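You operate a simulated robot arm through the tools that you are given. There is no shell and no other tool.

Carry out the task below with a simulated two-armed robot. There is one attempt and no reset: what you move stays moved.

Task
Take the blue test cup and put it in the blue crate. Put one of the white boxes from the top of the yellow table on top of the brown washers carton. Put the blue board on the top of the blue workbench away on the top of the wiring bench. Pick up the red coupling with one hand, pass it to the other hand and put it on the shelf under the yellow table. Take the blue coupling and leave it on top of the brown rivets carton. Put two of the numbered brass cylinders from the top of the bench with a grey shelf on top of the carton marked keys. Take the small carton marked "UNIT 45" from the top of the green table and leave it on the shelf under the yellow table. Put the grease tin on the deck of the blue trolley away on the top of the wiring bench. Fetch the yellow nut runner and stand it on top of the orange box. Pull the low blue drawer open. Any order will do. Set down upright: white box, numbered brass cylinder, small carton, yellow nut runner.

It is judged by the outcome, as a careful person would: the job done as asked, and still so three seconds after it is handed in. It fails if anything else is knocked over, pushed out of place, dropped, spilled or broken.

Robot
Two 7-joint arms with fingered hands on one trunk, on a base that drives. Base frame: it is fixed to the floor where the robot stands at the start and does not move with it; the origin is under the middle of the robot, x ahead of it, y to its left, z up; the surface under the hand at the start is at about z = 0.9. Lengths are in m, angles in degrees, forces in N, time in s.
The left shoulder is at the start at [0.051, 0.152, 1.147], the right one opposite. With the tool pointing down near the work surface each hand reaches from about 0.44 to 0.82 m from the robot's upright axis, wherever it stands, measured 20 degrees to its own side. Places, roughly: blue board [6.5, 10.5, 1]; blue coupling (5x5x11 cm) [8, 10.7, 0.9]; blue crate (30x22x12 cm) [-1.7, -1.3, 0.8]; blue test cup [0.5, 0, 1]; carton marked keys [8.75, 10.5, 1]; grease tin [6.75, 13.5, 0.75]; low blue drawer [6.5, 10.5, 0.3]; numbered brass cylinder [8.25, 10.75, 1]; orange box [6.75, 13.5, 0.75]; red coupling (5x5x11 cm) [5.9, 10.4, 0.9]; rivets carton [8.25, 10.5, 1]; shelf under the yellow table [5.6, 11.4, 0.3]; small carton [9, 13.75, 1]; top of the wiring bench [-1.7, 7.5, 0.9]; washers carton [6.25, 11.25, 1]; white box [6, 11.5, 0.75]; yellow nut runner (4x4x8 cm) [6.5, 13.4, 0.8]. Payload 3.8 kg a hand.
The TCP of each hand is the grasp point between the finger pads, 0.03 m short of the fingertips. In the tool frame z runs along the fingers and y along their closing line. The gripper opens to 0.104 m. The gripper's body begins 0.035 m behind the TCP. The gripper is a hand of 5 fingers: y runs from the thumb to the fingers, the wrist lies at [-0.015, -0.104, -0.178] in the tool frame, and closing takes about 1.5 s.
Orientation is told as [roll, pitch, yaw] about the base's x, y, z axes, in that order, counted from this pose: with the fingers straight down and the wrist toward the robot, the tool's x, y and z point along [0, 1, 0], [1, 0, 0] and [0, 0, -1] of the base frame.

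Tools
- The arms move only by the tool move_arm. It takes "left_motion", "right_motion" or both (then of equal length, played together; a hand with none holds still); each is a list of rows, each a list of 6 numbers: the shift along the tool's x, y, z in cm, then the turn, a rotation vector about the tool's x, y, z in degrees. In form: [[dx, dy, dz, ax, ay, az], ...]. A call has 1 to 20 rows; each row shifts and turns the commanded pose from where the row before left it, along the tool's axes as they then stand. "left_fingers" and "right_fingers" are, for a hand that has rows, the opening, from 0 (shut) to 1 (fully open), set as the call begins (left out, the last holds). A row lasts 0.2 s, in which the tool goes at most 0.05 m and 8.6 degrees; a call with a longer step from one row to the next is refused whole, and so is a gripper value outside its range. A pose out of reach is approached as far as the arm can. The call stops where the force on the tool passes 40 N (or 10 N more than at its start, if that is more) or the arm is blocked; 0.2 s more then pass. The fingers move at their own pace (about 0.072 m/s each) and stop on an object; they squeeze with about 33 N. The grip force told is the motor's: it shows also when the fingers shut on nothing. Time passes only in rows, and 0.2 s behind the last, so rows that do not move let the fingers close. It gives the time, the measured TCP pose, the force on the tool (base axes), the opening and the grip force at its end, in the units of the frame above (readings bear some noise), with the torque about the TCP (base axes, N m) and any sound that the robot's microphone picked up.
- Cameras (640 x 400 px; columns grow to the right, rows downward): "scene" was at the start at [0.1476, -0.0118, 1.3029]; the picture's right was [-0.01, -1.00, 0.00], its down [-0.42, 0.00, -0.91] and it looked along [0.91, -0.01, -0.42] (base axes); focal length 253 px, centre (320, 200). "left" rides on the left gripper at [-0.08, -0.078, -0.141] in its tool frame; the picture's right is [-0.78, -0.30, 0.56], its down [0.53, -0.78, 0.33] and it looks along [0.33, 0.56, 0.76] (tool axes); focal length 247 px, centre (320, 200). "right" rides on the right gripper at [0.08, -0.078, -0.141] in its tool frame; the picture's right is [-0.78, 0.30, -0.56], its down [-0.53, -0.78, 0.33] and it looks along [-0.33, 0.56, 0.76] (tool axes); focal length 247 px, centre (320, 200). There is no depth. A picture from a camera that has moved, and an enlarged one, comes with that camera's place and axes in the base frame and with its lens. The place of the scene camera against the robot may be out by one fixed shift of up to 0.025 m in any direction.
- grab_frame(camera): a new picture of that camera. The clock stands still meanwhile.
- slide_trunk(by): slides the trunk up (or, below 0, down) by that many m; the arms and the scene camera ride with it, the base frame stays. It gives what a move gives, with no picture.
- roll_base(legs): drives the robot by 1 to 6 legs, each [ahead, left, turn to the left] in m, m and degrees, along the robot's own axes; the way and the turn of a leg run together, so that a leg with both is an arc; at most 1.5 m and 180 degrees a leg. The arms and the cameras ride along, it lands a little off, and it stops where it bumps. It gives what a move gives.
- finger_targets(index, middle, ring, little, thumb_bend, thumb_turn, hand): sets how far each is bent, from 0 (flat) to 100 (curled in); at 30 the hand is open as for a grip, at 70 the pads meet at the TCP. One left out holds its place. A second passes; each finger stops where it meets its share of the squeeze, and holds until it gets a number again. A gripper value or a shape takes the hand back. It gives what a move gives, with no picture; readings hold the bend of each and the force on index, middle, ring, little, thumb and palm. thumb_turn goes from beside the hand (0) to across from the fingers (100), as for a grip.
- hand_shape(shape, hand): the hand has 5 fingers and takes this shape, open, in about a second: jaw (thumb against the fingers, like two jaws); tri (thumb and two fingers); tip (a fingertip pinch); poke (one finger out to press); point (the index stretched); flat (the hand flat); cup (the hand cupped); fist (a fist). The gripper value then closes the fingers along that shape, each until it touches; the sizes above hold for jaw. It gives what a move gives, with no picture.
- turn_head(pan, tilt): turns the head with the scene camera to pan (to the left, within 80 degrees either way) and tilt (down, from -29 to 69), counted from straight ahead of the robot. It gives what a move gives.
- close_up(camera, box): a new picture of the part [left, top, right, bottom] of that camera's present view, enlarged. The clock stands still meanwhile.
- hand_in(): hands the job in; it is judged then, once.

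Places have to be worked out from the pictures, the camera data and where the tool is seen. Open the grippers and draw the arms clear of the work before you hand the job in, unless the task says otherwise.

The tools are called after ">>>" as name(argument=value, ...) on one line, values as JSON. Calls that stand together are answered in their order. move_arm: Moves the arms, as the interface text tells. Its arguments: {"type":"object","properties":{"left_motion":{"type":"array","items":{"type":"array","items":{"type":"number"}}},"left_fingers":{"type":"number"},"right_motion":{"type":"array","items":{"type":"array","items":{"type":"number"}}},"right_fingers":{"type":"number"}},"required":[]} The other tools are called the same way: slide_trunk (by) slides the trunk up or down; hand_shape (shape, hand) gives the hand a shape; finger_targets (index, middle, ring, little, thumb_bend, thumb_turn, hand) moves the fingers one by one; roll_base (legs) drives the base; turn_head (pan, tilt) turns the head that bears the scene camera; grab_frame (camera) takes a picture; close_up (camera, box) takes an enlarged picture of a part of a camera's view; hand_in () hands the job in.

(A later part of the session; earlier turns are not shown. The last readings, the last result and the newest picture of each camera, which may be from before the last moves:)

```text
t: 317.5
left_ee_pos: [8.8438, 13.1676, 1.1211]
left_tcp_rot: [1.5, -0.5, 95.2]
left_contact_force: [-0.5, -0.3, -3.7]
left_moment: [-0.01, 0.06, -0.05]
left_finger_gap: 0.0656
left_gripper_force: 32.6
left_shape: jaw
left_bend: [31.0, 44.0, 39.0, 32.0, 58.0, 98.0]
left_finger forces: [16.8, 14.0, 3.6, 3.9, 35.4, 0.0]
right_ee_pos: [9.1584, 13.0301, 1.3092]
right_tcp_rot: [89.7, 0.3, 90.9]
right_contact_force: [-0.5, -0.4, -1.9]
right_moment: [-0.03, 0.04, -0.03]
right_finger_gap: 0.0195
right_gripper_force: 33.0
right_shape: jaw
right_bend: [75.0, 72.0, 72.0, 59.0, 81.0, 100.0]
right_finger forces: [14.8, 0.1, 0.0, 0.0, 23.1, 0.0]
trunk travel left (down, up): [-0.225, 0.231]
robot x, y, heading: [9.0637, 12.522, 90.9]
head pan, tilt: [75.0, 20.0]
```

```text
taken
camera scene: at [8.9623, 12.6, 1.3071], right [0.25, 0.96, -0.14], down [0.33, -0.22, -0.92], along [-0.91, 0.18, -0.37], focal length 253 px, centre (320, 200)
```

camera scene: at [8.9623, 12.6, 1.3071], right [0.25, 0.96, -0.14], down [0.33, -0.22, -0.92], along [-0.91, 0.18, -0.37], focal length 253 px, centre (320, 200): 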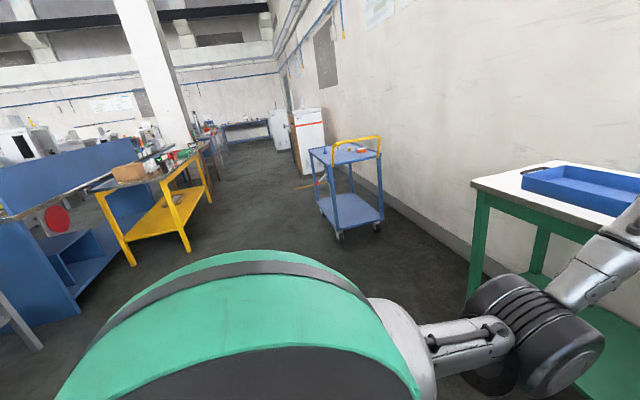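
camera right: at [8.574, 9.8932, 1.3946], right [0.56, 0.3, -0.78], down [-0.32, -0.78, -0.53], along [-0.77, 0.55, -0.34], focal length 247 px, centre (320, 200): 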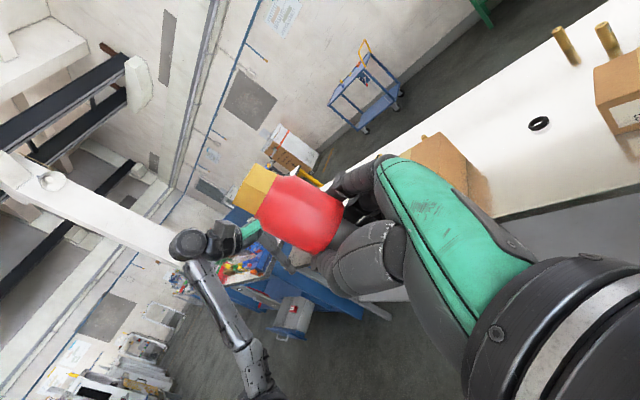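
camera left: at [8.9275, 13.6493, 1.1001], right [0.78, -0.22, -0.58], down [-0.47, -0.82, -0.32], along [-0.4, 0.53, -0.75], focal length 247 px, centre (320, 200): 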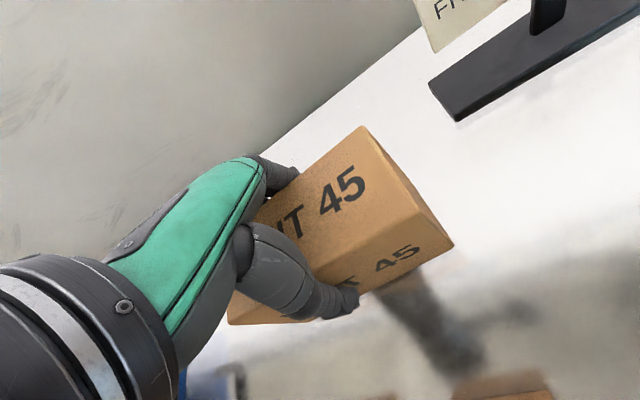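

The carton is held and the other boxes stand undisturbed. The yellow table's near end is at x≈6.3, y≈11.06–11.6, so I will serve it from its north side. I turn left and drive west along y≈12.3.

>>> roll_base(legs=[[-0.2, 0, 0], [0, 0, 89], [1.5, 0, 0], [1.1, 0, 0]])

>>> turn_head(pan=35, tilt=22)

>>> grab_frame(camera="scene")

>>> turn_head(pan=-35, tilt=22)

>>> grab_frame(camera="scene")

```text
t: 335.1
left_ee_pos: [5.8352, 12.1237, 1.121]
left_tcp_rot: [1.5, -0.4, -176.1]
left_contact_force: [0.3, -0.4, -3.8]
left_moment: [-0.02, -0.02, -0.03]
left_finger_gap: 0.0648
left_gripper_force: 32.3
left_shape: jaw
left_bend: [31.0, 44.0, 40.0, 32.0, 58.0, 98.0]
left_finger forces: [15.6, 13.6, 3.6, 4.1, 33.8, 0.1]
right_ee_pos: [5.9828, 12.4359, 1.3089]
right_tcp_rot: [89.7, 0.2, 179.4]
right_contact_force: [-1.2, -0.1, -2.4]
right_moment: [-0.01, -0.02, 0.01]
right_finger_gap: 0.0193
right_gripper_force: 32.6
right_shape: jaw
right_bend: [75.0, 72.0, 72.0, 59.0, 81.0, 100.0]
right_finger forces: [15.0, 0.0, 0.0, 0.0, 21.7, 0.1]
trunk travel left (down, up): [-0.225, 0.231]
robot x, y, heading: [6.4872, 12.3292, 179.1]
head pan, tilt: [75.0, 20.0]
```

```text
t: 336.1
left_ee_pos: [5.8356, 12.1231, 1.1216]
left_tcp_rot: [1.5, -0.5, -176.2]
left_contact_force: [-0.4, 0.6, -3.9]
left_moment: [-0.06, 0.0, -0.01]
left_finger_gap: 0.0649
left_gripper_force: 32.8
left_shape: jaw
left_bend: [31.0, 44.0, 40.0, 32.0, 58.0, 98.0]
left_finger forces: [15.6, 13.8, 3.6, 3.9, 33.7, 0.1]
right_ee_pos: [5.9826, 12.4357, 1.3087]
right_tcp_rot: [89.8, 0.2, 179.5]
right_contact_force: [-0.2, 0.4, -2.1]
right_moment: [0.0, -0.04, 0.0]
right_finger_gap: 0.0193
right_gripper_force: 33.2
right_shape: jaw
right_bend: [75.0, 72.0, 72.0, 59.0, 81.0, 100.0]
right_finger forces: [15.0, 0.0, 0.0, 0.0, 21.7, 0.0]
trunk travel left (down, up): [-0.225, 0.231]
robot x, y, heading: [6.4892, 12.3293, 179.2]
head pan, tilt: [35.0, 22.0]
```

```text
taken
camera scene: at [6.3343, 12.2655, 1.2966], right [-0.56, 0.83, -0.08], down [0.44, 0.21, -0.87], along [-0.71, -0.52, -0.48], focal length 253 px, centre (320, 200)
```

scene: 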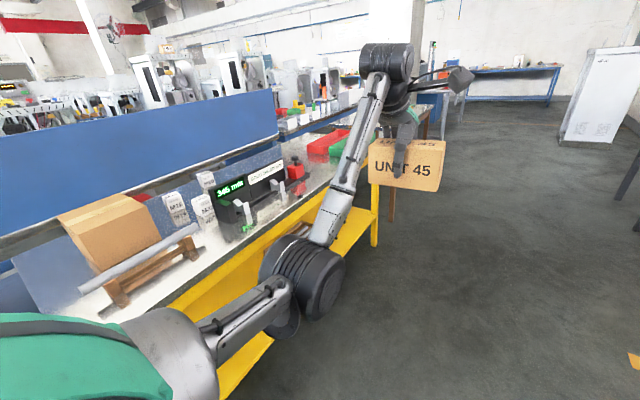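

```text
t: 337.6
left_ee_pos: [5.8358, 12.1243, 1.1207]
left_tcp_rot: [1.5, -0.4, -176.2]
left_contact_force: [0.7, 0.0, -4.2]
left_moment: [-0.04, 0.0, 0.02]
left_finger_gap: 0.0647
left_gripper_force: 32.9
left_shape: jaw
left_bend: [31.0, 44.0, 40.0, 32.0, 58.0, 98.0]
left_finger forces: [15.6, 13.7, 3.6, 4.1, 33.8, 0.0]
right_ee_pos: [5.9831, 12.4359, 1.3095]
right_tcp_rot: [89.7, 0.3, 179.5]
right_contact_force: [-0.1, 0.4, -2.5]
right_moment: [-0.02, 0.0, 0.02]
right_finger_gap: 0.0192
right_gripper_force: 33.6
right_shape: jaw
right_bend: [75.0, 72.0, 72.0, 59.0, 81.0, 100.0]
right_finger forces: [15.0, 0.1, 0.0, 0.1, 21.7, 0.1]
trunk travel left (down, up): [-0.225, 0.231]
robot x, y, heading: [6.4919, 12.3282, 179.3]
head pan, tilt: [-35.0, 22.0]
```

```text
taken
camera scene: at [6.3357, 12.372, 1.2966], right [0.58, 0.81, 0.08], down [0.43, -0.22, -0.87], along [-0.69, 0.54, -0.48], focal length 253 px, centre (320, 200)
```

scene: 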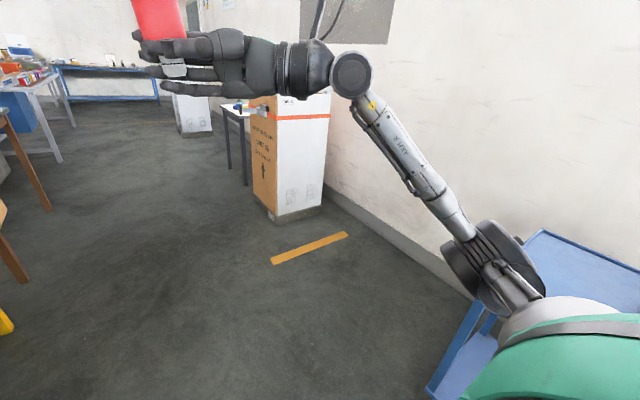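

I see the yellow table with the washers carton, small white boxes and a gauge, and its yellow shelf below. I drive on 0.45 m and turn left to face it.

>>> roll_base(legs=[[0.45, -0.1, 0], [0, 0, 90.5]])

>>> turn_head(pan=0, tilt=30)

>>> grab_frame(camera="scene")

```text
t: 344.2
left_ee_pos: [6.255, 11.7871, 1.1201]
left_tcp_rot: [1.5, -0.6, -85.1]
left_contact_force: [0.4, -0.1, -4.8]
left_moment: [0.0, -0.01, 0.02]
left_finger_gap: 0.0641
left_gripper_force: 32.6
left_shape: jaw
left_bend: [73.0, 45.0, 40.0, 33.0, 58.0, 98.0]
left_finger forces: [14.5, 13.4, 3.7, 4.0, 32.5, 0.1]
right_ee_pos: [5.9395, 11.9279, 1.3089]
right_tcp_rot: [89.8, 0.2, -89.5]
right_contact_force: [-0.3, -0.6, -2.3]
right_moment: [0.02, 0.0, 0.0]
right_finger_gap: 0.0195
right_gripper_force: 32.5
right_shape: jaw
right_bend: [75.0, 72.0, 72.0, 59.0, 81.0, 100.0]
right_finger forces: [15.1, 0.0, 0.1, 0.0, 20.4, 0.0]
trunk travel left (down, up): [-0.225, 0.231]
robot x, y, heading: [6.0392, 12.4354, -89.4]
head pan, tilt: [-35.0, 22.0]
```

```text
t: 345.2
left_ee_pos: [6.2543, 11.7865, 1.1198]
left_tcp_rot: [1.5, -0.6, -85.1]
left_contact_force: [-0.6, 0.5, -3.6]
left_moment: [0.0, -0.04, -0.02]
left_finger_gap: 0.0638
left_gripper_force: 32.9
left_shape: jaw
left_bend: [73.0, 45.0, 40.0, 33.0, 58.0, 98.0]
left_finger forces: [14.5, 13.3, 3.7, 4.0, 32.5, 0.0]
right_ee_pos: [5.9399, 11.9275, 1.309]
right_tcp_rot: [89.8, 0.2, -89.5]
right_contact_force: [1.2, 0.1, -2.4]
right_moment: [0.03, -0.01, -0.01]
right_finger_gap: 0.0196
right_gripper_force: 33.2
right_shape: jaw
right_bend: [75.0, 72.0, 72.0, 59.0, 81.0, 100.0]
right_finger forces: [15.2, 0.1, 0.0, 0.1, 20.4, 0.0]
trunk travel left (down, up): [-0.225, 0.231]
robot x, y, heading: [6.0373, 12.4346, -89.9]
head pan, tilt: [0.0, 30.0]
```

```text
taken
camera scene: at [6.0277, 12.2694, 1.2818], right [-1.0, 0.0, 0.0], down [0.0, 0.62, -0.79], along [0.0, -0.79, -0.62], focal length 253 px, centre (320, 200)
```

scene: 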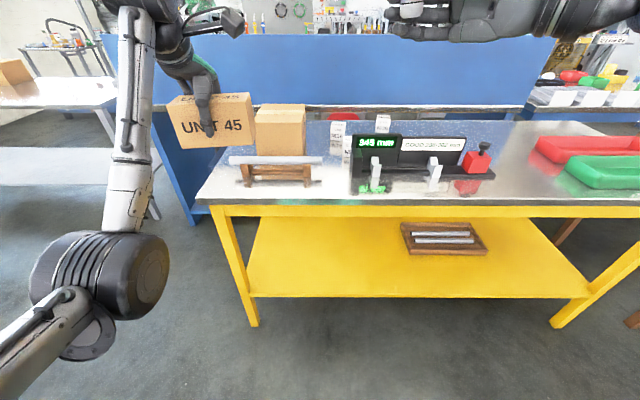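

Shelf top is at z≈0.25, y 11.11–11.63, free between x≈5.5 and 6.3; apron underside ≈0.715. I first place the carton: shift right 8 cm, lower the trunk, then bring the left hand down in front of the table.

>>> roll_base(legs=[[0.03, -0.08, 0]])

>>> slide_trunk(by=-0.22)

>>> move_arm(left_motion=[[0, 2, 4, 0, 0, 0], [0, 1, 4.5, 0, 0, 0], [0, 0, 4.5, 0, 0, 0], [0, 0, 4.5, 0, 0, 0], [0, 0, 4.5, 0, 0, 0], [0, 0, 4.5, 0, 0, 0], [0, 0, 0, 0, 0, 0]])

>>> turn_head(pan=0, tilt=15)

>>> grab_frame(camera="scene")

>>> grab_frame(camera="left")

```text
t: 346.3
left_ee_pos: [6.1748, 11.7571, 1.1212]
left_tcp_rot: [1.5, -0.5, -85.1]
left_contact_force: [-0.3, 0.0, -3.7]
left_moment: [0.01, -0.06, 0.01]
left_finger_gap: 0.064
left_gripper_force: 32.8
left_shape: jaw
left_bend: [73.0, 45.0, 40.0, 33.0, 58.0, 98.0]
left_finger forces: [14.5, 13.3, 3.7, 3.9, 32.5, 0.0]
right_ee_pos: [5.8602, 11.8977, 1.3094]
right_tcp_rot: [89.7, 0.2, -89.6]
right_contact_force: [0.4, 0.0, -2.6]
right_moment: [0.05, 0.02, -0.01]
right_finger_gap: 0.0192
right_gripper_force: 32.9
right_shape: jaw
right_bend: [75.0, 72.0, 72.0, 59.0, 81.0, 100.0]
right_finger forces: [15.2, 0.0, 0.0, 0.0, 20.6, 0.0]
trunk travel left (down, up): [-0.225, 0.231]
robot x, y, heading: [5.9583, 12.4, -89.9]
head pan, tilt: [0.0, 30.0]
```

```text
t: 348.6
left_ee_pos: [6.1735, 11.7571, 0.9007]
left_tcp_rot: [1.5, -0.4, -85.1]
left_contact_force: [0.0, 0.5, -4.2]
left_moment: [-0.01, -0.04, -0.02]
left_finger_gap: 0.0639
left_gripper_force: 32.9
left_shape: jaw
left_bend: [73.0, 45.0, 40.0, 33.0, 58.0, 98.0]
left_finger forces: [14.4, 13.3, 3.7, 4.0, 32.9, 0.0]
right_ee_pos: [5.8606, 11.8988, 1.0901]
right_tcp_rot: [89.8, 0.1, -89.5]
right_contact_force: [0.4, 0.4, -3.1]
right_moment: [0.04, 0.02, 0.0]
right_finger_gap: 0.0193
right_gripper_force: 32.9
right_shape: jaw
right_bend: [75.0, 72.0, 72.0, 59.0, 81.0, 100.0]
right_finger forces: [15.1, 0.0, 0.0, 0.0, 20.8, 0.0]
trunk travel left (down, up): [-0.005, 0.451]
robot x, y, heading: [5.9576, 12.4057, -89.7]
head pan, tilt: [0.0, 30.0]
```

```text
t: 349.1
left_ee_pos: [6.1765, 11.7353, 0.8599]
left_tcp_rot: [1.1, -2.1, -85.4]
left_contact_force: [-3.4, 17.7, 10.6]
left_moment: [-0.26, -0.2, 0.13]
left_finger_gap: 0.0595
left_gripper_force: 33.1
left_shape: jaw
left_bend: [73.0, 47.0, 44.0, 35.0, 60.0, 96.0]
left_finger forces: [10.7, 48.6, 3.7, 2.5, 42.6, 0.1]
right_ee_pos: [5.861, 11.8995, 1.0891]
right_tcp_rot: [89.8, 0.2, -89.5]
right_contact_force: [0.8, -0.6, -3.5]
right_moment: [0.01, 0.01, 0.05]
right_finger_gap: 0.0192
right_gripper_force: 33.5
right_shape: jaw
right_bend: [75.0, 72.0, 72.0, 59.0, 81.0, 100.0]
right_finger forces: [15.4, 0.0, 0.0, 0.0, 21.0, 0.0]
trunk travel left (down, up): [-0.005, 0.451]
robot x, y, heading: [5.9573, 12.401, -89.5]
head pan, tilt: [0.0, 30.0]
stopped in row 2 (left hand): the force on the tool passed its limit at 52 N (the readings are from after the stop); the commanded pose is now the measured one
```

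```text
t: 349.9
left_ee_pos: [6.1772, 11.7367, 0.8593]
left_tcp_rot: [1.1, -2.1, -85.4]
left_contact_force: [-2.2, 14.4, 13.7]
left_moment: [-0.5, -0.26, 0.1]
left_finger_gap: 0.0595
left_gripper_force: 33.5
left_shape: jaw
left_bend: [73.0, 47.0, 44.0, 43.0, 60.0, 96.0]
left_finger forces: [11.7, 47.1, 3.7, 1.2, 41.1, 0.1]
right_ee_pos: [5.8607, 11.9015, 1.0909]
right_tcp_rot: [89.8, -0.1, -89.3]
right_contact_force: [-0.7, 0.9, -2.1]
right_moment: [0.02, 0.01, 0.01]
right_finger_gap: 0.0191
right_gripper_force: 33.2
right_shape: jaw
right_bend: [75.0, 72.0, 72.0, 59.0, 81.0, 100.0]
right_finger forces: [15.3, 0.0, 0.0, 0.1, 20.9, 0.1]
trunk travel left (down, up): [-0.005, 0.451]
robot x, y, heading: [5.9592, 12.4014, -90.1]
head pan, tilt: [0.0, 15.0]
```

```text
taken
camera scene: at [5.9481, 12.0808, 0.9829], right [-1.0, -0.01, 0.0], down [0.0, 0.71, -0.71], along [0.0, -0.71, -0.71], focal length 253 px, centre (320, 200)
```

scene: 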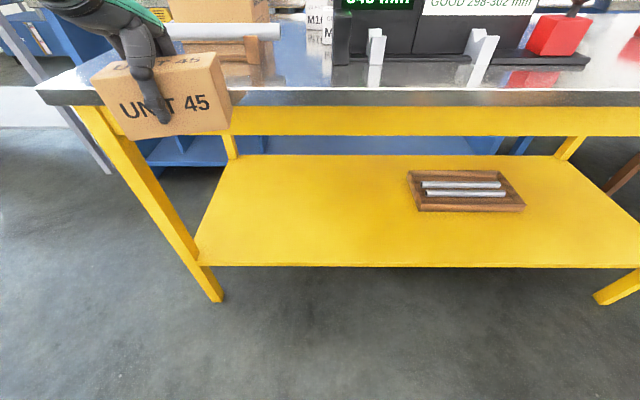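

```text
taken
camera left: at [6.0879, 11.8126, 0.9959], right [-0.78, 0.21, -0.58], down [0.48, 0.81, -0.35], along [0.4, -0.55, -0.73], focal length 247 px, centre (320, 200)
```

left: 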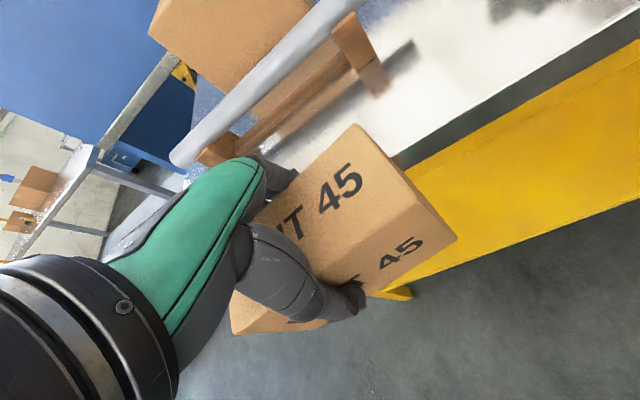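

The fingertips behind the carton touched the table's front edge, which lies nearer than I judged (≈11.70). I rise slightly and back off 15 cm before lowering.

>>> move_arm(left_motion=[[0, -1.5, -2, 0, 0, 0], [0, -1.5, -2, 0, 0, 0], [0, 0, 0, 0, 0, 0]])

>>> roll_base(legs=[[-0.13, 0, 0]])

>>> grab_frame(camera="left")

>>> grab_frame(camera="scene")

```text
t: 350.7
left_ee_pos: [6.1736, 11.7627, 0.8932]
left_tcp_rot: [1.3, -1.6, -85.4]
left_contact_force: [0.0, -0.3, -4.1]
left_moment: [-0.02, -0.06, 0.0]
left_finger_gap: 0.0599
left_gripper_force: 32.8
left_shape: jaw
left_bend: [73.0, 47.0, 43.0, 42.0, 60.0, 96.0]
left_finger forces: [14.0, 13.3, 4.7, 2.2, 34.0, 0.1]
right_ee_pos: [5.8612, 11.8957, 1.0879]
right_tcp_rot: [89.8, 0.4, -89.4]
right_contact_force: [0.0, -0.1, -2.0]
right_moment: [0.0, 0.02, 0.0]
right_finger_gap: 0.019
right_gripper_force: 33.1
right_shape: jaw
right_bend: [75.0, 72.0, 72.0, 59.0, 81.0, 100.0]
right_finger forces: [15.4, 0.0, 0.0, 0.0, 21.0, 0.0]
trunk travel left (down, up): [-0.005, 0.451]
robot x, y, heading: [5.9594, 12.4022, -89.8]
head pan, tilt: [0.0, 15.0]
```

```text
t: 352.0
left_ee_pos: [6.1736, 11.8949, 0.8966]
left_tcp_rot: [1.1, -1.8, -85.2]
left_contact_force: [0.5, 0.3, -4.0]
left_moment: [0.01, -0.05, 0.0]
left_finger_gap: 0.0599
left_gripper_force: 33.0
left_shape: jaw
left_bend: [73.0, 47.0, 43.0, 42.0, 60.0, 96.0]
left_finger forces: [13.9, 13.2, 4.6, 2.2, 34.2, 0.0]
right_ee_pos: [5.8612, 12.0289, 1.0888]
right_tcp_rot: [89.7, 0.3, -89.3]
right_contact_force: [-0.4, 0.2, -2.3]
right_moment: [0.0, 0.02, -0.06]
right_finger_gap: 0.0192
right_gripper_force: 32.7
right_shape: jaw
right_bend: [75.0, 72.0, 72.0, 59.0, 81.0, 100.0]
right_finger forces: [15.2, 0.1, 0.1, 0.0, 21.1, 0.0]
trunk travel left (down, up): [-0.005, 0.451]
robot x, y, heading: [5.9598, 12.5324, -89.5]
head pan, tilt: [0.0, 15.0]
```

```text
taken
camera left: at [6.0852, 11.9706, 1.0325], right [-0.79, 0.21, -0.58], down [0.47, 0.81, -0.35], along [0.4, -0.55, -0.74], focal length 247 px, centre (320, 200)
```

left: 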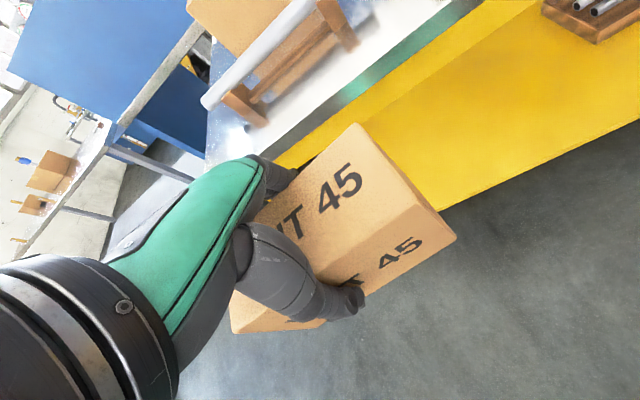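

```text
taken
camera scene: at [5.9488, 12.2083, 0.9815], right [-1.0, -0.01, 0.0], down [0.0, 0.71, -0.7], along [0.0, -0.7, -0.71], focal length 253 px, centre (320, 200)
```

scene: 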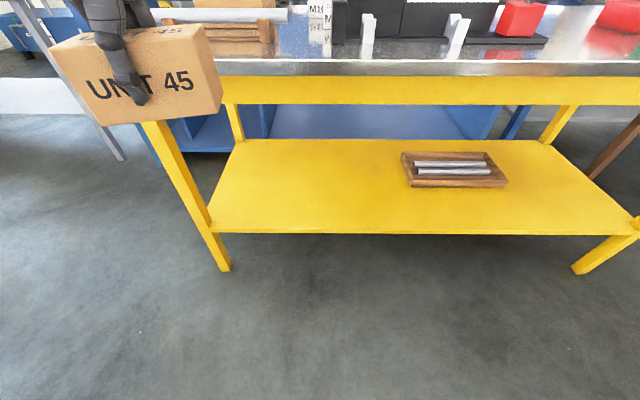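

The carton is still firmly held. I lower the left hand in the free air in front of the table.

>>> move_arm(left_motion=[[0, 0, 4.5, 0, 0, 0], [0, 0, 4.5, 0, 0, 0], [0, 0, 4.5, 0, 0, 0], [0, 0, 4.5, 0, 0, 0], [0, 0, 4.5, 0, 0, 0], [0, 0, 4.5, 0, 0, 0], [0, 0, 4.5, 0, 0, 0], [0, 0, 4.5, 0, 0, 0], [0, 0, 4.5, 0, 0, 0], [0, 0, 4.5, 0, 0, 0], [0, 0, 0, 0, 0, 0]])

>>> grab_frame(camera="left")

>>> grab_frame(camera="scene")

```text
t: 354.4
left_ee_pos: [6.1858, 11.8808, 0.4449]
left_tcp_rot: [1.1, -1.7, -85.2]
left_contact_force: [-0.4, 0.0, -4.0]
left_moment: [-0.05, -0.02, 0.02]
left_finger_gap: 0.0604
left_gripper_force: 33.3
left_shape: jaw
left_bend: [73.0, 47.0, 43.0, 42.0, 60.0, 96.0]
left_finger forces: [13.9, 13.2, 4.4, 1.8, 33.2, 0.0]
right_ee_pos: [5.8607, 12.0274, 1.088]
right_tcp_rot: [89.8, 0.3, -89.2]
right_contact_force: [-0.2, 0.9, -2.9]
right_moment: [0.07, 0.0, -0.01]
right_finger_gap: 0.0192
right_gripper_force: 33.1
right_shape: jaw
right_bend: [75.0, 72.0, 72.0, 59.0, 81.0, 100.0]
right_finger forces: [15.0, 0.0, 0.1, 0.0, 21.1, 0.0]
trunk travel left (down, up): [-0.005, 0.451]
robot x, y, heading: [5.9602, 12.5349, -89.6]
head pan, tilt: [0.0, 15.0]
```

```text
taken
camera left: at [6.0966, 11.9571, 0.5825], right [-0.79, 0.21, -0.58], down [0.47, 0.81, -0.35], along [0.4, -0.55, -0.74], focal length 247 px, centre (320, 200)
```

left: 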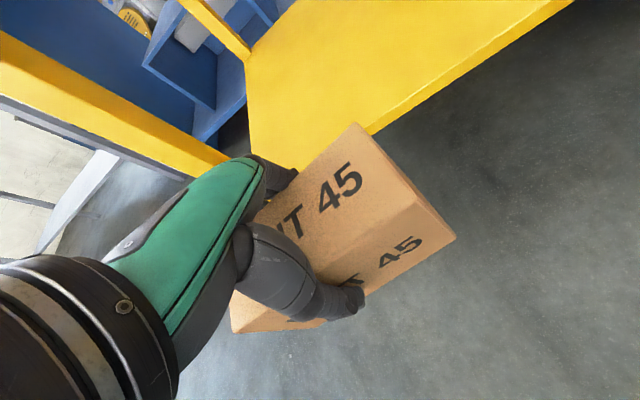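

```text
taken
camera scene: at [5.9487, 12.2078, 0.9815], right [-1.0, -0.01, 0.0], down [0.0, 0.71, -0.7], along [0.0, -0.7, -0.71], focal length 253 px, centre (320, 200)
```

scene: 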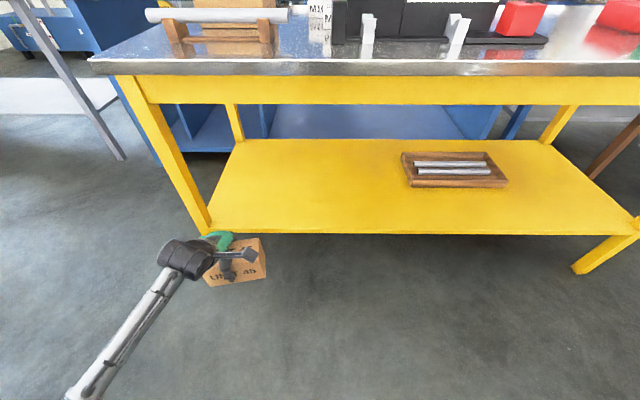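

The carton is in front of the shelf, which is at z≈0.27. I lower to TCP 0.39, shift 5 cm to the right, and drive 0.25 m in.

>>> move_arm(left_motion=[[-2.5, 0, 2.5, 0, 0, 0], [-2.5, 0, 2.5, 0, 0, 0], [0, 0, 0, 0, 0, 0]])

>>> roll_base(legs=[[0.25, 0, 0]])

>>> grab_frame(camera="left")

>>> grab_frame(camera="scene")

```text
t: 355.2
left_ee_pos: [6.1362, 11.8758, 0.3943]
left_tcp_rot: [1.2, -1.9, -85.2]
left_contact_force: [0.4, 0.2, -3.2]
left_moment: [-0.01, -0.05, -0.03]
left_finger_gap: 0.0602
left_gripper_force: 33.6
left_shape: jaw
left_bend: [73.0, 47.0, 43.0, 42.0, 60.0, 96.0]
left_finger forces: [13.8, 13.2, 4.2, 1.7, 32.9, 0.0]
right_ee_pos: [5.8615, 12.0269, 1.0892]
right_tcp_rot: [89.8, 0.3, -89.4]
right_contact_force: [0.2, 0.6, -2.1]
right_moment: [0.01, -0.01, 0.0]
right_finger_gap: 0.0192
right_gripper_force: 32.6
right_shape: jaw
right_bend: [75.0, 72.0, 72.0, 59.0, 81.0, 100.0]
right_finger forces: [15.2, 0.0, 0.1, 0.0, 21.1, 0.0]
trunk travel left (down, up): [-0.005, 0.451]
robot x, y, heading: [5.9571, 12.5319, -89.7]
head pan, tilt: [0.0, 15.0]
```

```text
t: 357.0
left_ee_pos: [6.1366, 11.6236, 0.3943]
left_tcp_rot: [1.1, -1.7, -85.4]
left_contact_force: [-0.1, -0.1, -4.6]
left_moment: [-0.01, -0.02, 0.01]
left_finger_gap: 0.0602
left_gripper_force: 32.7
left_shape: jaw
left_bend: [73.0, 47.0, 43.0, 42.0, 60.0, 96.0]
left_finger forces: [13.9, 13.1, 4.3, 1.7, 33.0, 0.1]
right_ee_pos: [5.8628, 11.7745, 1.0888]
right_tcp_rot: [89.8, 0.4, -89.5]
right_contact_force: [0.4, -0.3, -2.9]
right_moment: [0.03, 0.0, 0.04]
right_finger_gap: 0.0194
right_gripper_force: 32.9
right_shape: jaw
right_bend: [75.0, 72.0, 72.0, 59.0, 81.0, 100.0]
right_finger forces: [15.2, 0.0, 0.0, 0.0, 21.2, 0.0]
trunk travel left (down, up): [-0.005, 0.451]
robot x, y, heading: [5.9595, 12.2824, -89.7]
head pan, tilt: [0.0, 15.0]
```

```text
taken
camera left: at [6.0482, 11.6987, 0.5312], right [-0.79, 0.22, -0.58], down [0.48, 0.81, -0.34], along [0.4, -0.55, -0.74], focal length 247 px, centre (320, 200)
```

left: 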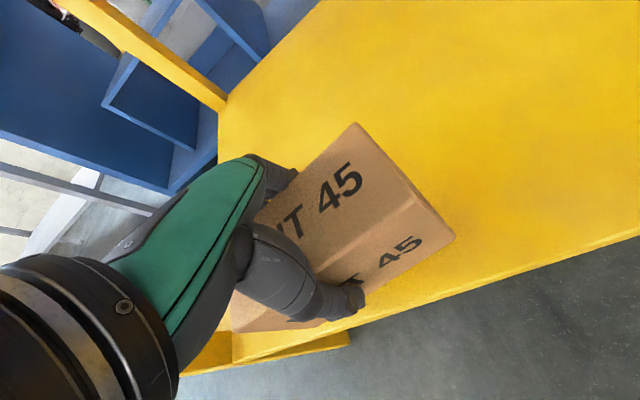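

```text
taken
camera scene: at [5.9496, 11.9546, 0.9809], right [-1.0, -0.01, 0.0], down [0.0, 0.71, -0.7], along [0.0, -0.7, -0.71], focal length 253 px, centre (320, 200)
```

scene: 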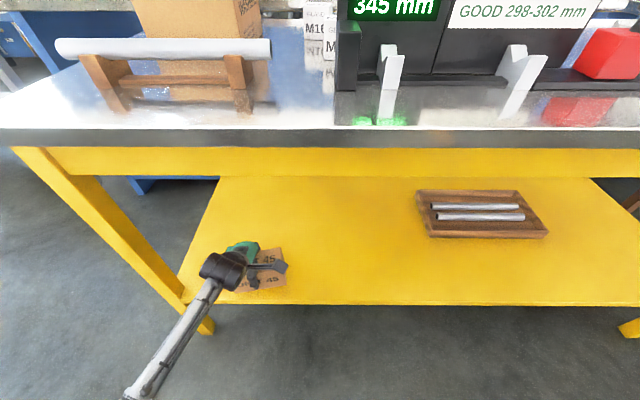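

The carton hovers over the shelf's front. I drive 0.11 m further in, then lower gently.

>>> roll_base(legs=[[0.11, 0, 0]])

>>> move_arm(left_motion=[[0, 0, 1, 0, 0, 0], [0, 0, 1, 0, 0, 0], [0, 0, 0.6, 0, 0, 0], [0, 0, 0, 0, 0, 0]])

>>> grab_frame(camera="left")

>>> grab_frame(camera="scene")

```text
t: 358.2
left_ee_pos: [6.138, 11.5155, 0.3938]
left_tcp_rot: [1.2, -1.6, -85.3]
left_contact_force: [-0.7, -0.4, -4.3]
left_moment: [0.02, -0.03, 0.03]
left_finger_gap: 0.0599
left_gripper_force: 33.5
left_shape: jaw
left_bend: [73.0, 47.0, 43.0, 42.0, 60.0, 96.0]
left_finger forces: [13.9, 13.1, 4.4, 1.7, 33.0, 0.0]
right_ee_pos: [5.8613, 11.6666, 1.0873]
right_tcp_rot: [89.8, 0.4, -89.4]
right_contact_force: [-0.2, -0.1, -3.3]
right_moment: [0.03, -0.05, 0.05]
right_finger_gap: 0.0191
right_gripper_force: 33.2
right_shape: jaw
right_bend: [75.0, 72.0, 72.0, 59.0, 81.0, 100.0]
right_finger forces: [15.3, 0.0, 0.0, 0.0, 21.2, 0.0]
trunk travel left (down, up): [-0.005, 0.451]
robot x, y, heading: [5.9626, 12.1744, -89.7]
head pan, tilt: [0.0, 15.0]
```

```text
t: 359.2
left_ee_pos: [6.1382, 11.5152, 0.3701]
left_tcp_rot: [1.1, -1.7, -85.3]
left_contact_force: [-0.9, 0.5, -3.8]
left_moment: [0.04, -0.06, 0.03]
left_finger_gap: 0.0603
left_gripper_force: 33.0
left_shape: jaw
left_bend: [73.0, 47.0, 43.0, 42.0, 60.0, 96.0]
left_finger forces: [13.8, 13.2, 4.3, 1.7, 32.8, 0.0]
right_ee_pos: [5.863, 11.6676, 1.0885]
right_tcp_rot: [89.8, 0.3, -89.4]
right_contact_force: [-0.2, 0.0, -3.1]
right_moment: [0.02, 0.01, -0.02]
right_finger_gap: 0.0192
right_gripper_force: 32.6
right_shape: jaw
right_bend: [75.0, 72.0, 72.0, 59.0, 81.0, 100.0]
right_finger forces: [15.4, 0.0, 0.0, 0.0, 21.3, 0.1]
trunk travel left (down, up): [-0.005, 0.451]
robot x, y, heading: [5.9548, 12.1762, -89.7]
head pan, tilt: [0.0, 15.0]
```

```text
taken
camera left: at [6.0491, 11.5906, 0.5057], right [-0.79, 0.22, -0.58], down [0.48, 0.81, -0.34], along [0.4, -0.55, -0.74], focal length 247 px, centre (320, 200)
```

left: 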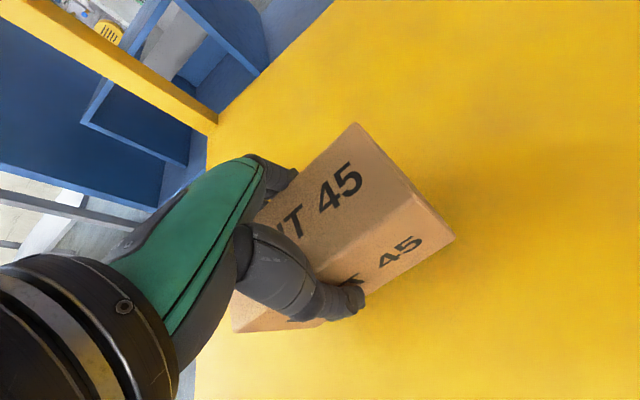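

```text
taken
camera scene: at [5.95, 11.8472, 0.9813], right [-1.0, 0.0, 0.0], down [0.0, 0.71, -0.7], along [0.0, -0.7, -0.71], focal length 253 px, centre (320, 200)
```

scene: 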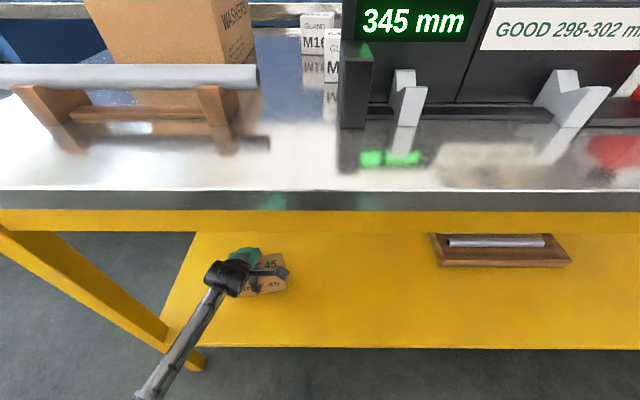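

Still free of contact. I lower in small steps until it touches.

>>> move_arm(left_motion=[[0, 0, 0.5, 0, 0, 0], [0, 0, 0.5, 0, 0, 0], [0, 0, 0.5, 0, 0, 0], [0, 0, 0, 0, 0, 0]])

```text
t: 360.2
left_ee_pos: [6.1369, 11.5141, 0.3566]
left_tcp_rot: [1.1, -2.0, -85.5]
left_contact_force: [-2.8, 2.0, 7.8]
left_moment: [-0.11, -0.65, 0.11]
left_finger_gap: 0.0603
left_gripper_force: 33.4
left_shape: jaw
left_bend: [73.0, 47.0, 43.0, 42.0, 60.0, 96.0]
left_finger forces: [12.9, 13.0, 4.8, 1.8, 35.6, 0.0]
right_ee_pos: [5.8617, 11.6698, 1.0893]
right_tcp_rot: [89.8, 0.2, -89.5]
right_contact_force: [0.1, 0.1, -2.4]
right_moment: [0.02, -0.05, -0.02]
right_finger_gap: 0.0192
right_gripper_force: 33.2
right_shape: jaw
right_bend: [75.0, 72.0, 72.0, 59.0, 81.0, 100.0]
right_finger forces: [15.1, 0.0, 0.1, 0.0, 21.3, 0.0]
trunk travel left (down, up): [-0.005, 0.451]
robot x, y, heading: [5.9607, 12.1776, -89.4]
head pan, tilt: [0.0, 15.0]
```

Contact (about 12 N, one side first). I lower another 3 mm to seat it, then open.

>>> move_arm(left_motion=[[0, 0, 0.3, 0, 0, 0], [0, 0, 0, 0, 0, 0]])

>>> move_arm(left_motion=[[0, 0, 0, 0, 0, 0], [0, 0, 0, 0, 0, 0], [0, 0, 0, 0, 0, 0], [0, 0, 0, 0, 0, 0], [0, 0, 0, 0, 0, 0], [0, 0, 0, 0, 0, 0]], left_fingers=1)

>>> grab_frame(camera="left")

```text
t: 360.8
left_ee_pos: [6.1373, 11.5147, 0.3555]
left_tcp_rot: [1.1, -2.2, -85.3]
left_contact_force: [-3.7, 5.3, 23.0]
left_moment: [0.0, -0.62, 0.14]
left_finger_gap: 0.0598
left_gripper_force: 33.4
left_shape: jaw
left_bend: [73.0, 47.0, 43.0, 42.0, 60.0, 96.0]
left_finger forces: [12.8, 13.4, 4.8, 1.7, 39.9, 0.1]
right_ee_pos: [5.8602, 11.6705, 1.0915]
right_tcp_rot: [89.8, 0.2, -89.4]
right_contact_force: [0.5, -0.1, -2.7]
right_moment: [0.01, 0.0, 0.03]
right_finger_gap: 0.0192
right_gripper_force: 32.8
right_shape: jaw
right_bend: [75.0, 72.0, 72.0, 59.0, 81.0, 100.0]
right_finger forces: [15.3, 0.0, 0.0, 0.0, 21.3, 0.1]
trunk travel left (down, up): [-0.005, 0.451]
robot x, y, heading: [5.96, 12.1768, -89.7]
head pan, tilt: [0.0, 15.0]
```

```text
t: 362.2
left_ee_pos: [6.1372, 11.5134, 0.3534]
left_tcp_rot: [1.2, -1.9, -85.3]
left_contact_force: [-5.3, 2.4, 18.9]
left_moment: [0.09, 0.04, 0.1]
left_finger_gap: 0.104
left_gripper_force: 0.1
left_shape: jaw
left_bend: [29.0, 30.0, 30.0, 30.0, 30.0, 97.0]
left_finger forces: [7.5, 0.1, 0.0, 0.0, 11.5, 0.0]
right_ee_pos: [5.8619, 11.671, 1.0901]
right_tcp_rot: [89.8, 0.0, -89.5]
right_contact_force: [-0.1, 0.5, -2.8]
right_moment: [0.01, -0.01, -0.02]
right_finger_gap: 0.0194
right_gripper_force: 33.0
right_shape: jaw
right_bend: [75.0, 72.0, 72.0, 59.0, 81.0, 100.0]
right_finger forces: [15.3, 0.1, 0.0, 0.0, 21.3, 0.0]
trunk travel left (down, up): [-0.005, 0.451]
robot x, y, heading: [5.9591, 12.1758, -89.9]
head pan, tilt: [0.0, 15.0]
```

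```text
taken
camera left: at [6.0484, 11.5907, 0.49], right [-0.78, 0.21, -0.58], down [0.48, 0.81, -0.35], along [0.4, -0.55, -0.74], focal length 247 px, centre (320, 200)
```

left: 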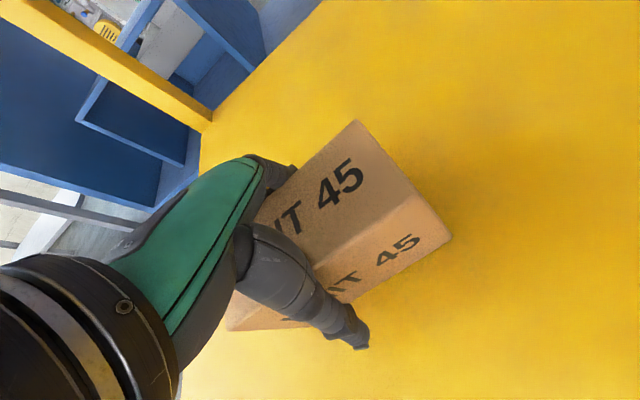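

The carton stands; the hand still rests on it, so I rise 7 cm (staying below the apron) and check.

>>> move_arm(left_motion=[[0, 0, -1, 0, 0, 0], [0, 0, -2, 0, 0, 0], [0, 0, -2, 0, 0, 0], [0, 0, -2.2, 0, 0, 0], [0, 0, 0, 0, 0, 0]])

>>> grab_frame(camera="left")

>>> grab_frame(camera="scene")

```text
t: 363.4
left_ee_pos: [6.1369, 11.5163, 0.4233]
left_tcp_rot: [1.1, -1.7, -85.2]
left_contact_force: [0.1, -0.3, 0.4]
left_moment: [-0.02, 0.0, -0.01]
left_finger_gap: 0.104
left_gripper_force: 0.0
left_shape: jaw
left_bend: [30.0, 30.0, 30.0, 30.0, 30.0, 97.0]
left_finger forces: [0.1, 0.1, 0.0, 0.1, 0.0, 0.1]
right_ee_pos: [5.8617, 11.6685, 1.0879]
right_tcp_rot: [89.8, 0.4, -89.4]
right_contact_force: [-0.4, 0.3, -2.5]
right_moment: [0.03, 0.01, 0.0]
right_finger_gap: 0.019
right_gripper_force: 32.7
right_shape: jaw
right_bend: [75.0, 72.0, 72.0, 59.0, 81.0, 100.0]
right_finger forces: [15.2, 0.0, 0.1, 0.0, 21.3, 0.1]
trunk travel left (down, up): [-0.005, 0.451]
robot x, y, heading: [5.9622, 12.175, -89.9]
head pan, tilt: [0.0, 15.0]
```

```text
taken
camera left: at [6.0482, 11.5914, 0.5604], right [-0.79, 0.22, -0.58], down [0.48, 0.81, -0.34], along [0.4, -0.55, -0.74], focal length 247 px, centre (320, 200)
```

left: 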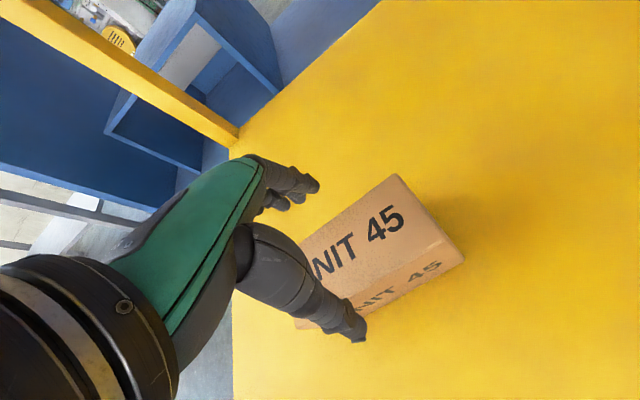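

```text
taken
camera scene: at [5.95, 11.8475, 0.9813], right [-1.0, 0.0, 0.0], down [0.0, 0.71, -0.7], along [0.0, -0.7, -0.71], focal length 253 px, centre (320, 200)
```

scene: 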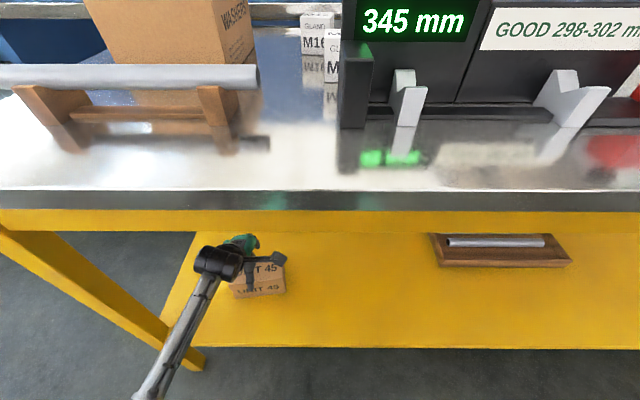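

The carton stands upright on the shelf. I rise 2 cm more for clearance and back the base out 0.4 m.

>>> move_arm(left_motion=[[0, 0, -2, 0, 0, 0], [0, 0, 0, 0, 0, 0]])

>>> roll_base(legs=[[-0.4, 0, 0]])

>>> grab_frame(camera="scene")

>>> grab_frame(camera="right")

```text
t: 364.0
left_ee_pos: [6.1377, 11.517, 0.4423]
left_tcp_rot: [1.1, -1.6, -85.3]
left_contact_force: [-0.2, 0.7, -0.3]
left_moment: [0.06, -0.02, 0.0]
left_finger_gap: 0.104
left_gripper_force: 0.1
left_shape: jaw
left_bend: [30.0, 30.0, 30.0, 30.0, 30.0, 97.0]
left_finger forces: [0.1, 0.0, 0.0, 0.1, 0.1, 0.0]
right_ee_pos: [5.8617, 11.667, 1.0875]
right_tcp_rot: [89.8, 0.3, -89.3]
right_contact_force: [-0.3, -0.3, -3.4]
right_moment: [0.02, -0.01, -0.02]
right_finger_gap: 0.0193
right_gripper_force: 32.8
right_shape: jaw
right_bend: [75.0, 72.0, 72.0, 59.0, 81.0, 100.0]
right_finger forces: [15.2, 0.0, 0.0, 0.0, 21.4, 0.1]
trunk travel left (down, up): [-0.005, 0.451]
robot x, y, heading: [5.9609, 12.1756, -89.8]
head pan, tilt: [0.0, 15.0]
```

```text
t: 366.5
left_ee_pos: [6.1361, 11.914, 0.4424]
left_tcp_rot: [1.2, -1.9, -85.4]
left_contact_force: [0.1, 0.2, -0.1]
left_moment: [-0.03, 0.01, -0.01]
left_finger_gap: 0.104
left_gripper_force: 0.0
left_shape: jaw
left_bend: [30.0, 30.0, 30.0, 30.0, 30.0, 97.0]
left_finger forces: [0.1, 0.0, 0.1, 0.0, 0.0, 0.0]
right_ee_pos: [5.8597, 12.0662, 1.0903]
right_tcp_rot: [89.8, 0.4, -89.5]
right_contact_force: [-0.3, -0.5, -2.9]
right_moment: [0.06, 0.01, 0.0]
right_finger_gap: 0.0191
right_gripper_force: 33.5
right_shape: jaw
right_bend: [75.0, 72.0, 72.0, 59.0, 81.0, 100.0]
right_finger forces: [15.3, 0.1, 0.0, 0.0, 21.3, 0.0]
trunk travel left (down, up): [-0.005, 0.451]
robot x, y, heading: [5.9575, 12.5706, -89.7]
head pan, tilt: [0.0, 15.0]
```

```text
taken
camera scene: at [5.948, 12.2457, 0.9817], right [-1.0, 0.0, 0.0], down [0.0, 0.71, -0.7], along [0.0, -0.7, -0.71], focal length 253 px, centre (320, 200)
```

scene: 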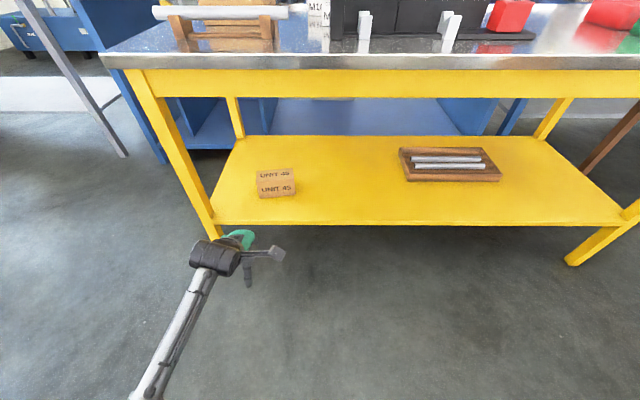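

```text
taken
camera right: at [5.7182, 12.1414, 1.1721], right [-0.56, -0.3, -0.78], down [0.32, 0.78, -0.53], along [0.76, -0.55, -0.34], focal length 247 px, centre (320, 200)
```

right: 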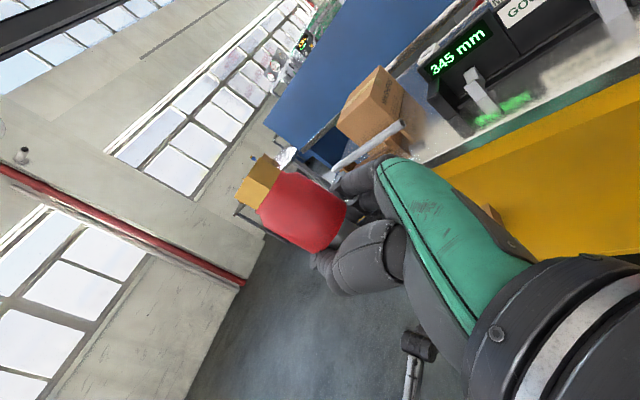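

UNIT 45 is placed. Now the red coupling in the right hand: to stand it firmly on the shelf I'd like to put it nut-down, so I first swing the right hand to point forward and see how the arm allows it.

>>> move_arm(right_motion=[[0, 0, -1, -8.2, 0, 0], [0, 0, -1, -8.2, 0, 0], [0, 0, -1, -8.2, 0, 0], [0, 0, -1, -8.2, 0, 0], [0, 0, 0, -8.2, 0, 0], [0, 0, 0, -8.2, 0, 0], [0, 0, 0, -8.2, 0, 0], [0, 0, 0, -8.2, 0, 0], [0, 0, 0, -8.2, 0, 0], [0, 0, 0, -8.2, 0, 0], [0, 0, 0, -8, 0, 0], [0, 0, 0, 0, 0, 0]])

>>> grab_frame(camera="right")

```text
t: 368.5
left_ee_pos: [6.1348, 11.9141, 0.4434]
left_tcp_rot: [1.2, -1.8, -85.5]
left_contact_force: [0.1, 0.1, -0.2]
left_moment: [0.02, 0.01, 0.04]
left_finger_gap: 0.1038
left_gripper_force: 0.0
left_shape: jaw
left_bend: [30.0, 30.0, 30.0, 30.0, 30.0, 97.0]
left_finger forces: [0.0, 0.0, 0.0, 0.1, 0.0, 0.0]
right_ee_pos: [5.7564, 12.0675, 1.0737]
right_tcp_rot: [89.3, 4.5, -168.0]
right_contact_force: [0.2, -0.4, -3.0]
right_moment: [0.01, -0.04, -0.03]
right_finger_gap: 0.0189
right_gripper_force: 32.9
right_shape: jaw
right_bend: [75.0, 72.0, 72.0, 59.0, 81.0, 100.0]
right_finger forces: [15.7, 0.0, 0.1, 0.1, 21.9, 0.1]
right hand out of reach, approached as far as the arm can: row 10
trunk travel left (down, up): [-0.005, 0.451]
robot x, y, heading: [5.9577, 12.5732, -89.9]
head pan, tilt: [0.0, 15.0]
stopped in row 10 (right hand): the arm was blocked; the commanded pose is now the measured one
```

```text
taken
camera right: at [5.7965, 12.2179, 1.1638], right [-0.35, 0.5, -0.79], down [0.87, -0.15, -0.48], along [-0.36, -0.85, -0.39], focal length 247 px, centre (320, 200)
```

right: 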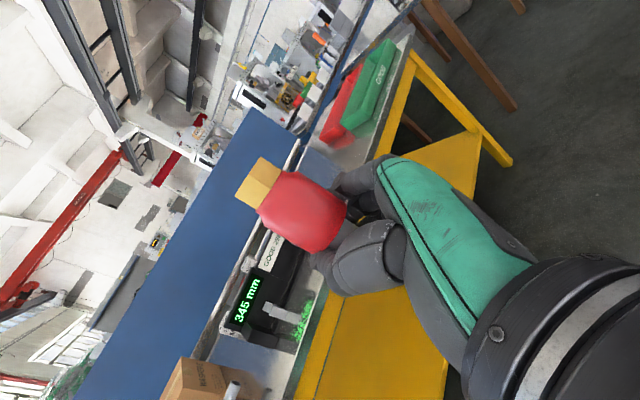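

It pointed nearly forward before the arm's limit. I now test rolling the hand about its finger axis (index side toward down), in free air.

>>> move_arm(right_motion=[[0, 0, 0, 5, 0, 0], [0, 0, 0, 5, 0, -8], [0, 0, 0, 0, 0, -8], [0, 0, 0, 0, 0, -8], [0, 0, 0, 0, 0, -8], [0, 0, 0, 0, 0, -8], [0, 0, 0, 0, 0, -8], [0, 0, 0, 0, 0, -8], [0, 0, 0, 0, 0, -8], [0, 0, 0, 0, 0, -8], [0, 0, 0, 0, 0, -8], [0, 0, 0, 0, 0, -8], [0, 0, 0, 0, 0, -8], [0, 0, 0, 0, 0, -8], [0, 0, 0, 0, 0, 0]])

>>> grab_frame(camera="right")

>>> grab_frame(camera="scene")

```text
refused: row 2 steps farther than a row can; nothing moved
```

```text
taken
camera right: at [5.7965, 12.2179, 1.1638], right [-0.35, 0.5, -0.79], down [0.87, -0.15, -0.48], along [-0.36, -0.85, -0.39], focal length 247 px, centre (320, 200)
```

right: 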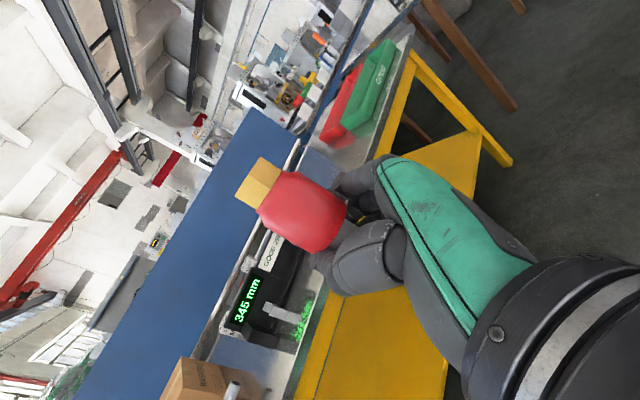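

```text
taken
camera scene: at [5.9724, 12.2508, 0.9792], right [-0.96, -0.23, -0.13], down [-0.08, 0.73, -0.67], along [0.25, -0.64, -0.73], focal length 253 px, centre (320, 200)
```

scene: 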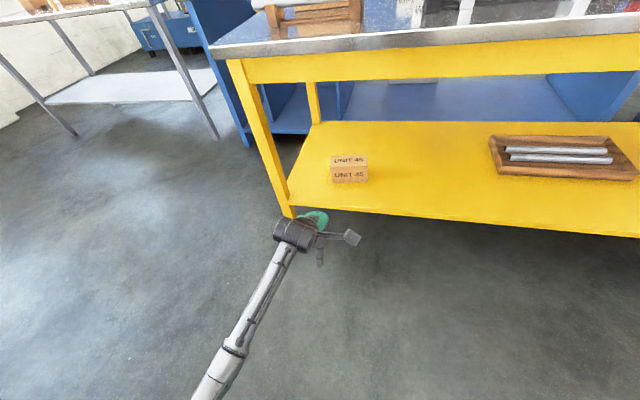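

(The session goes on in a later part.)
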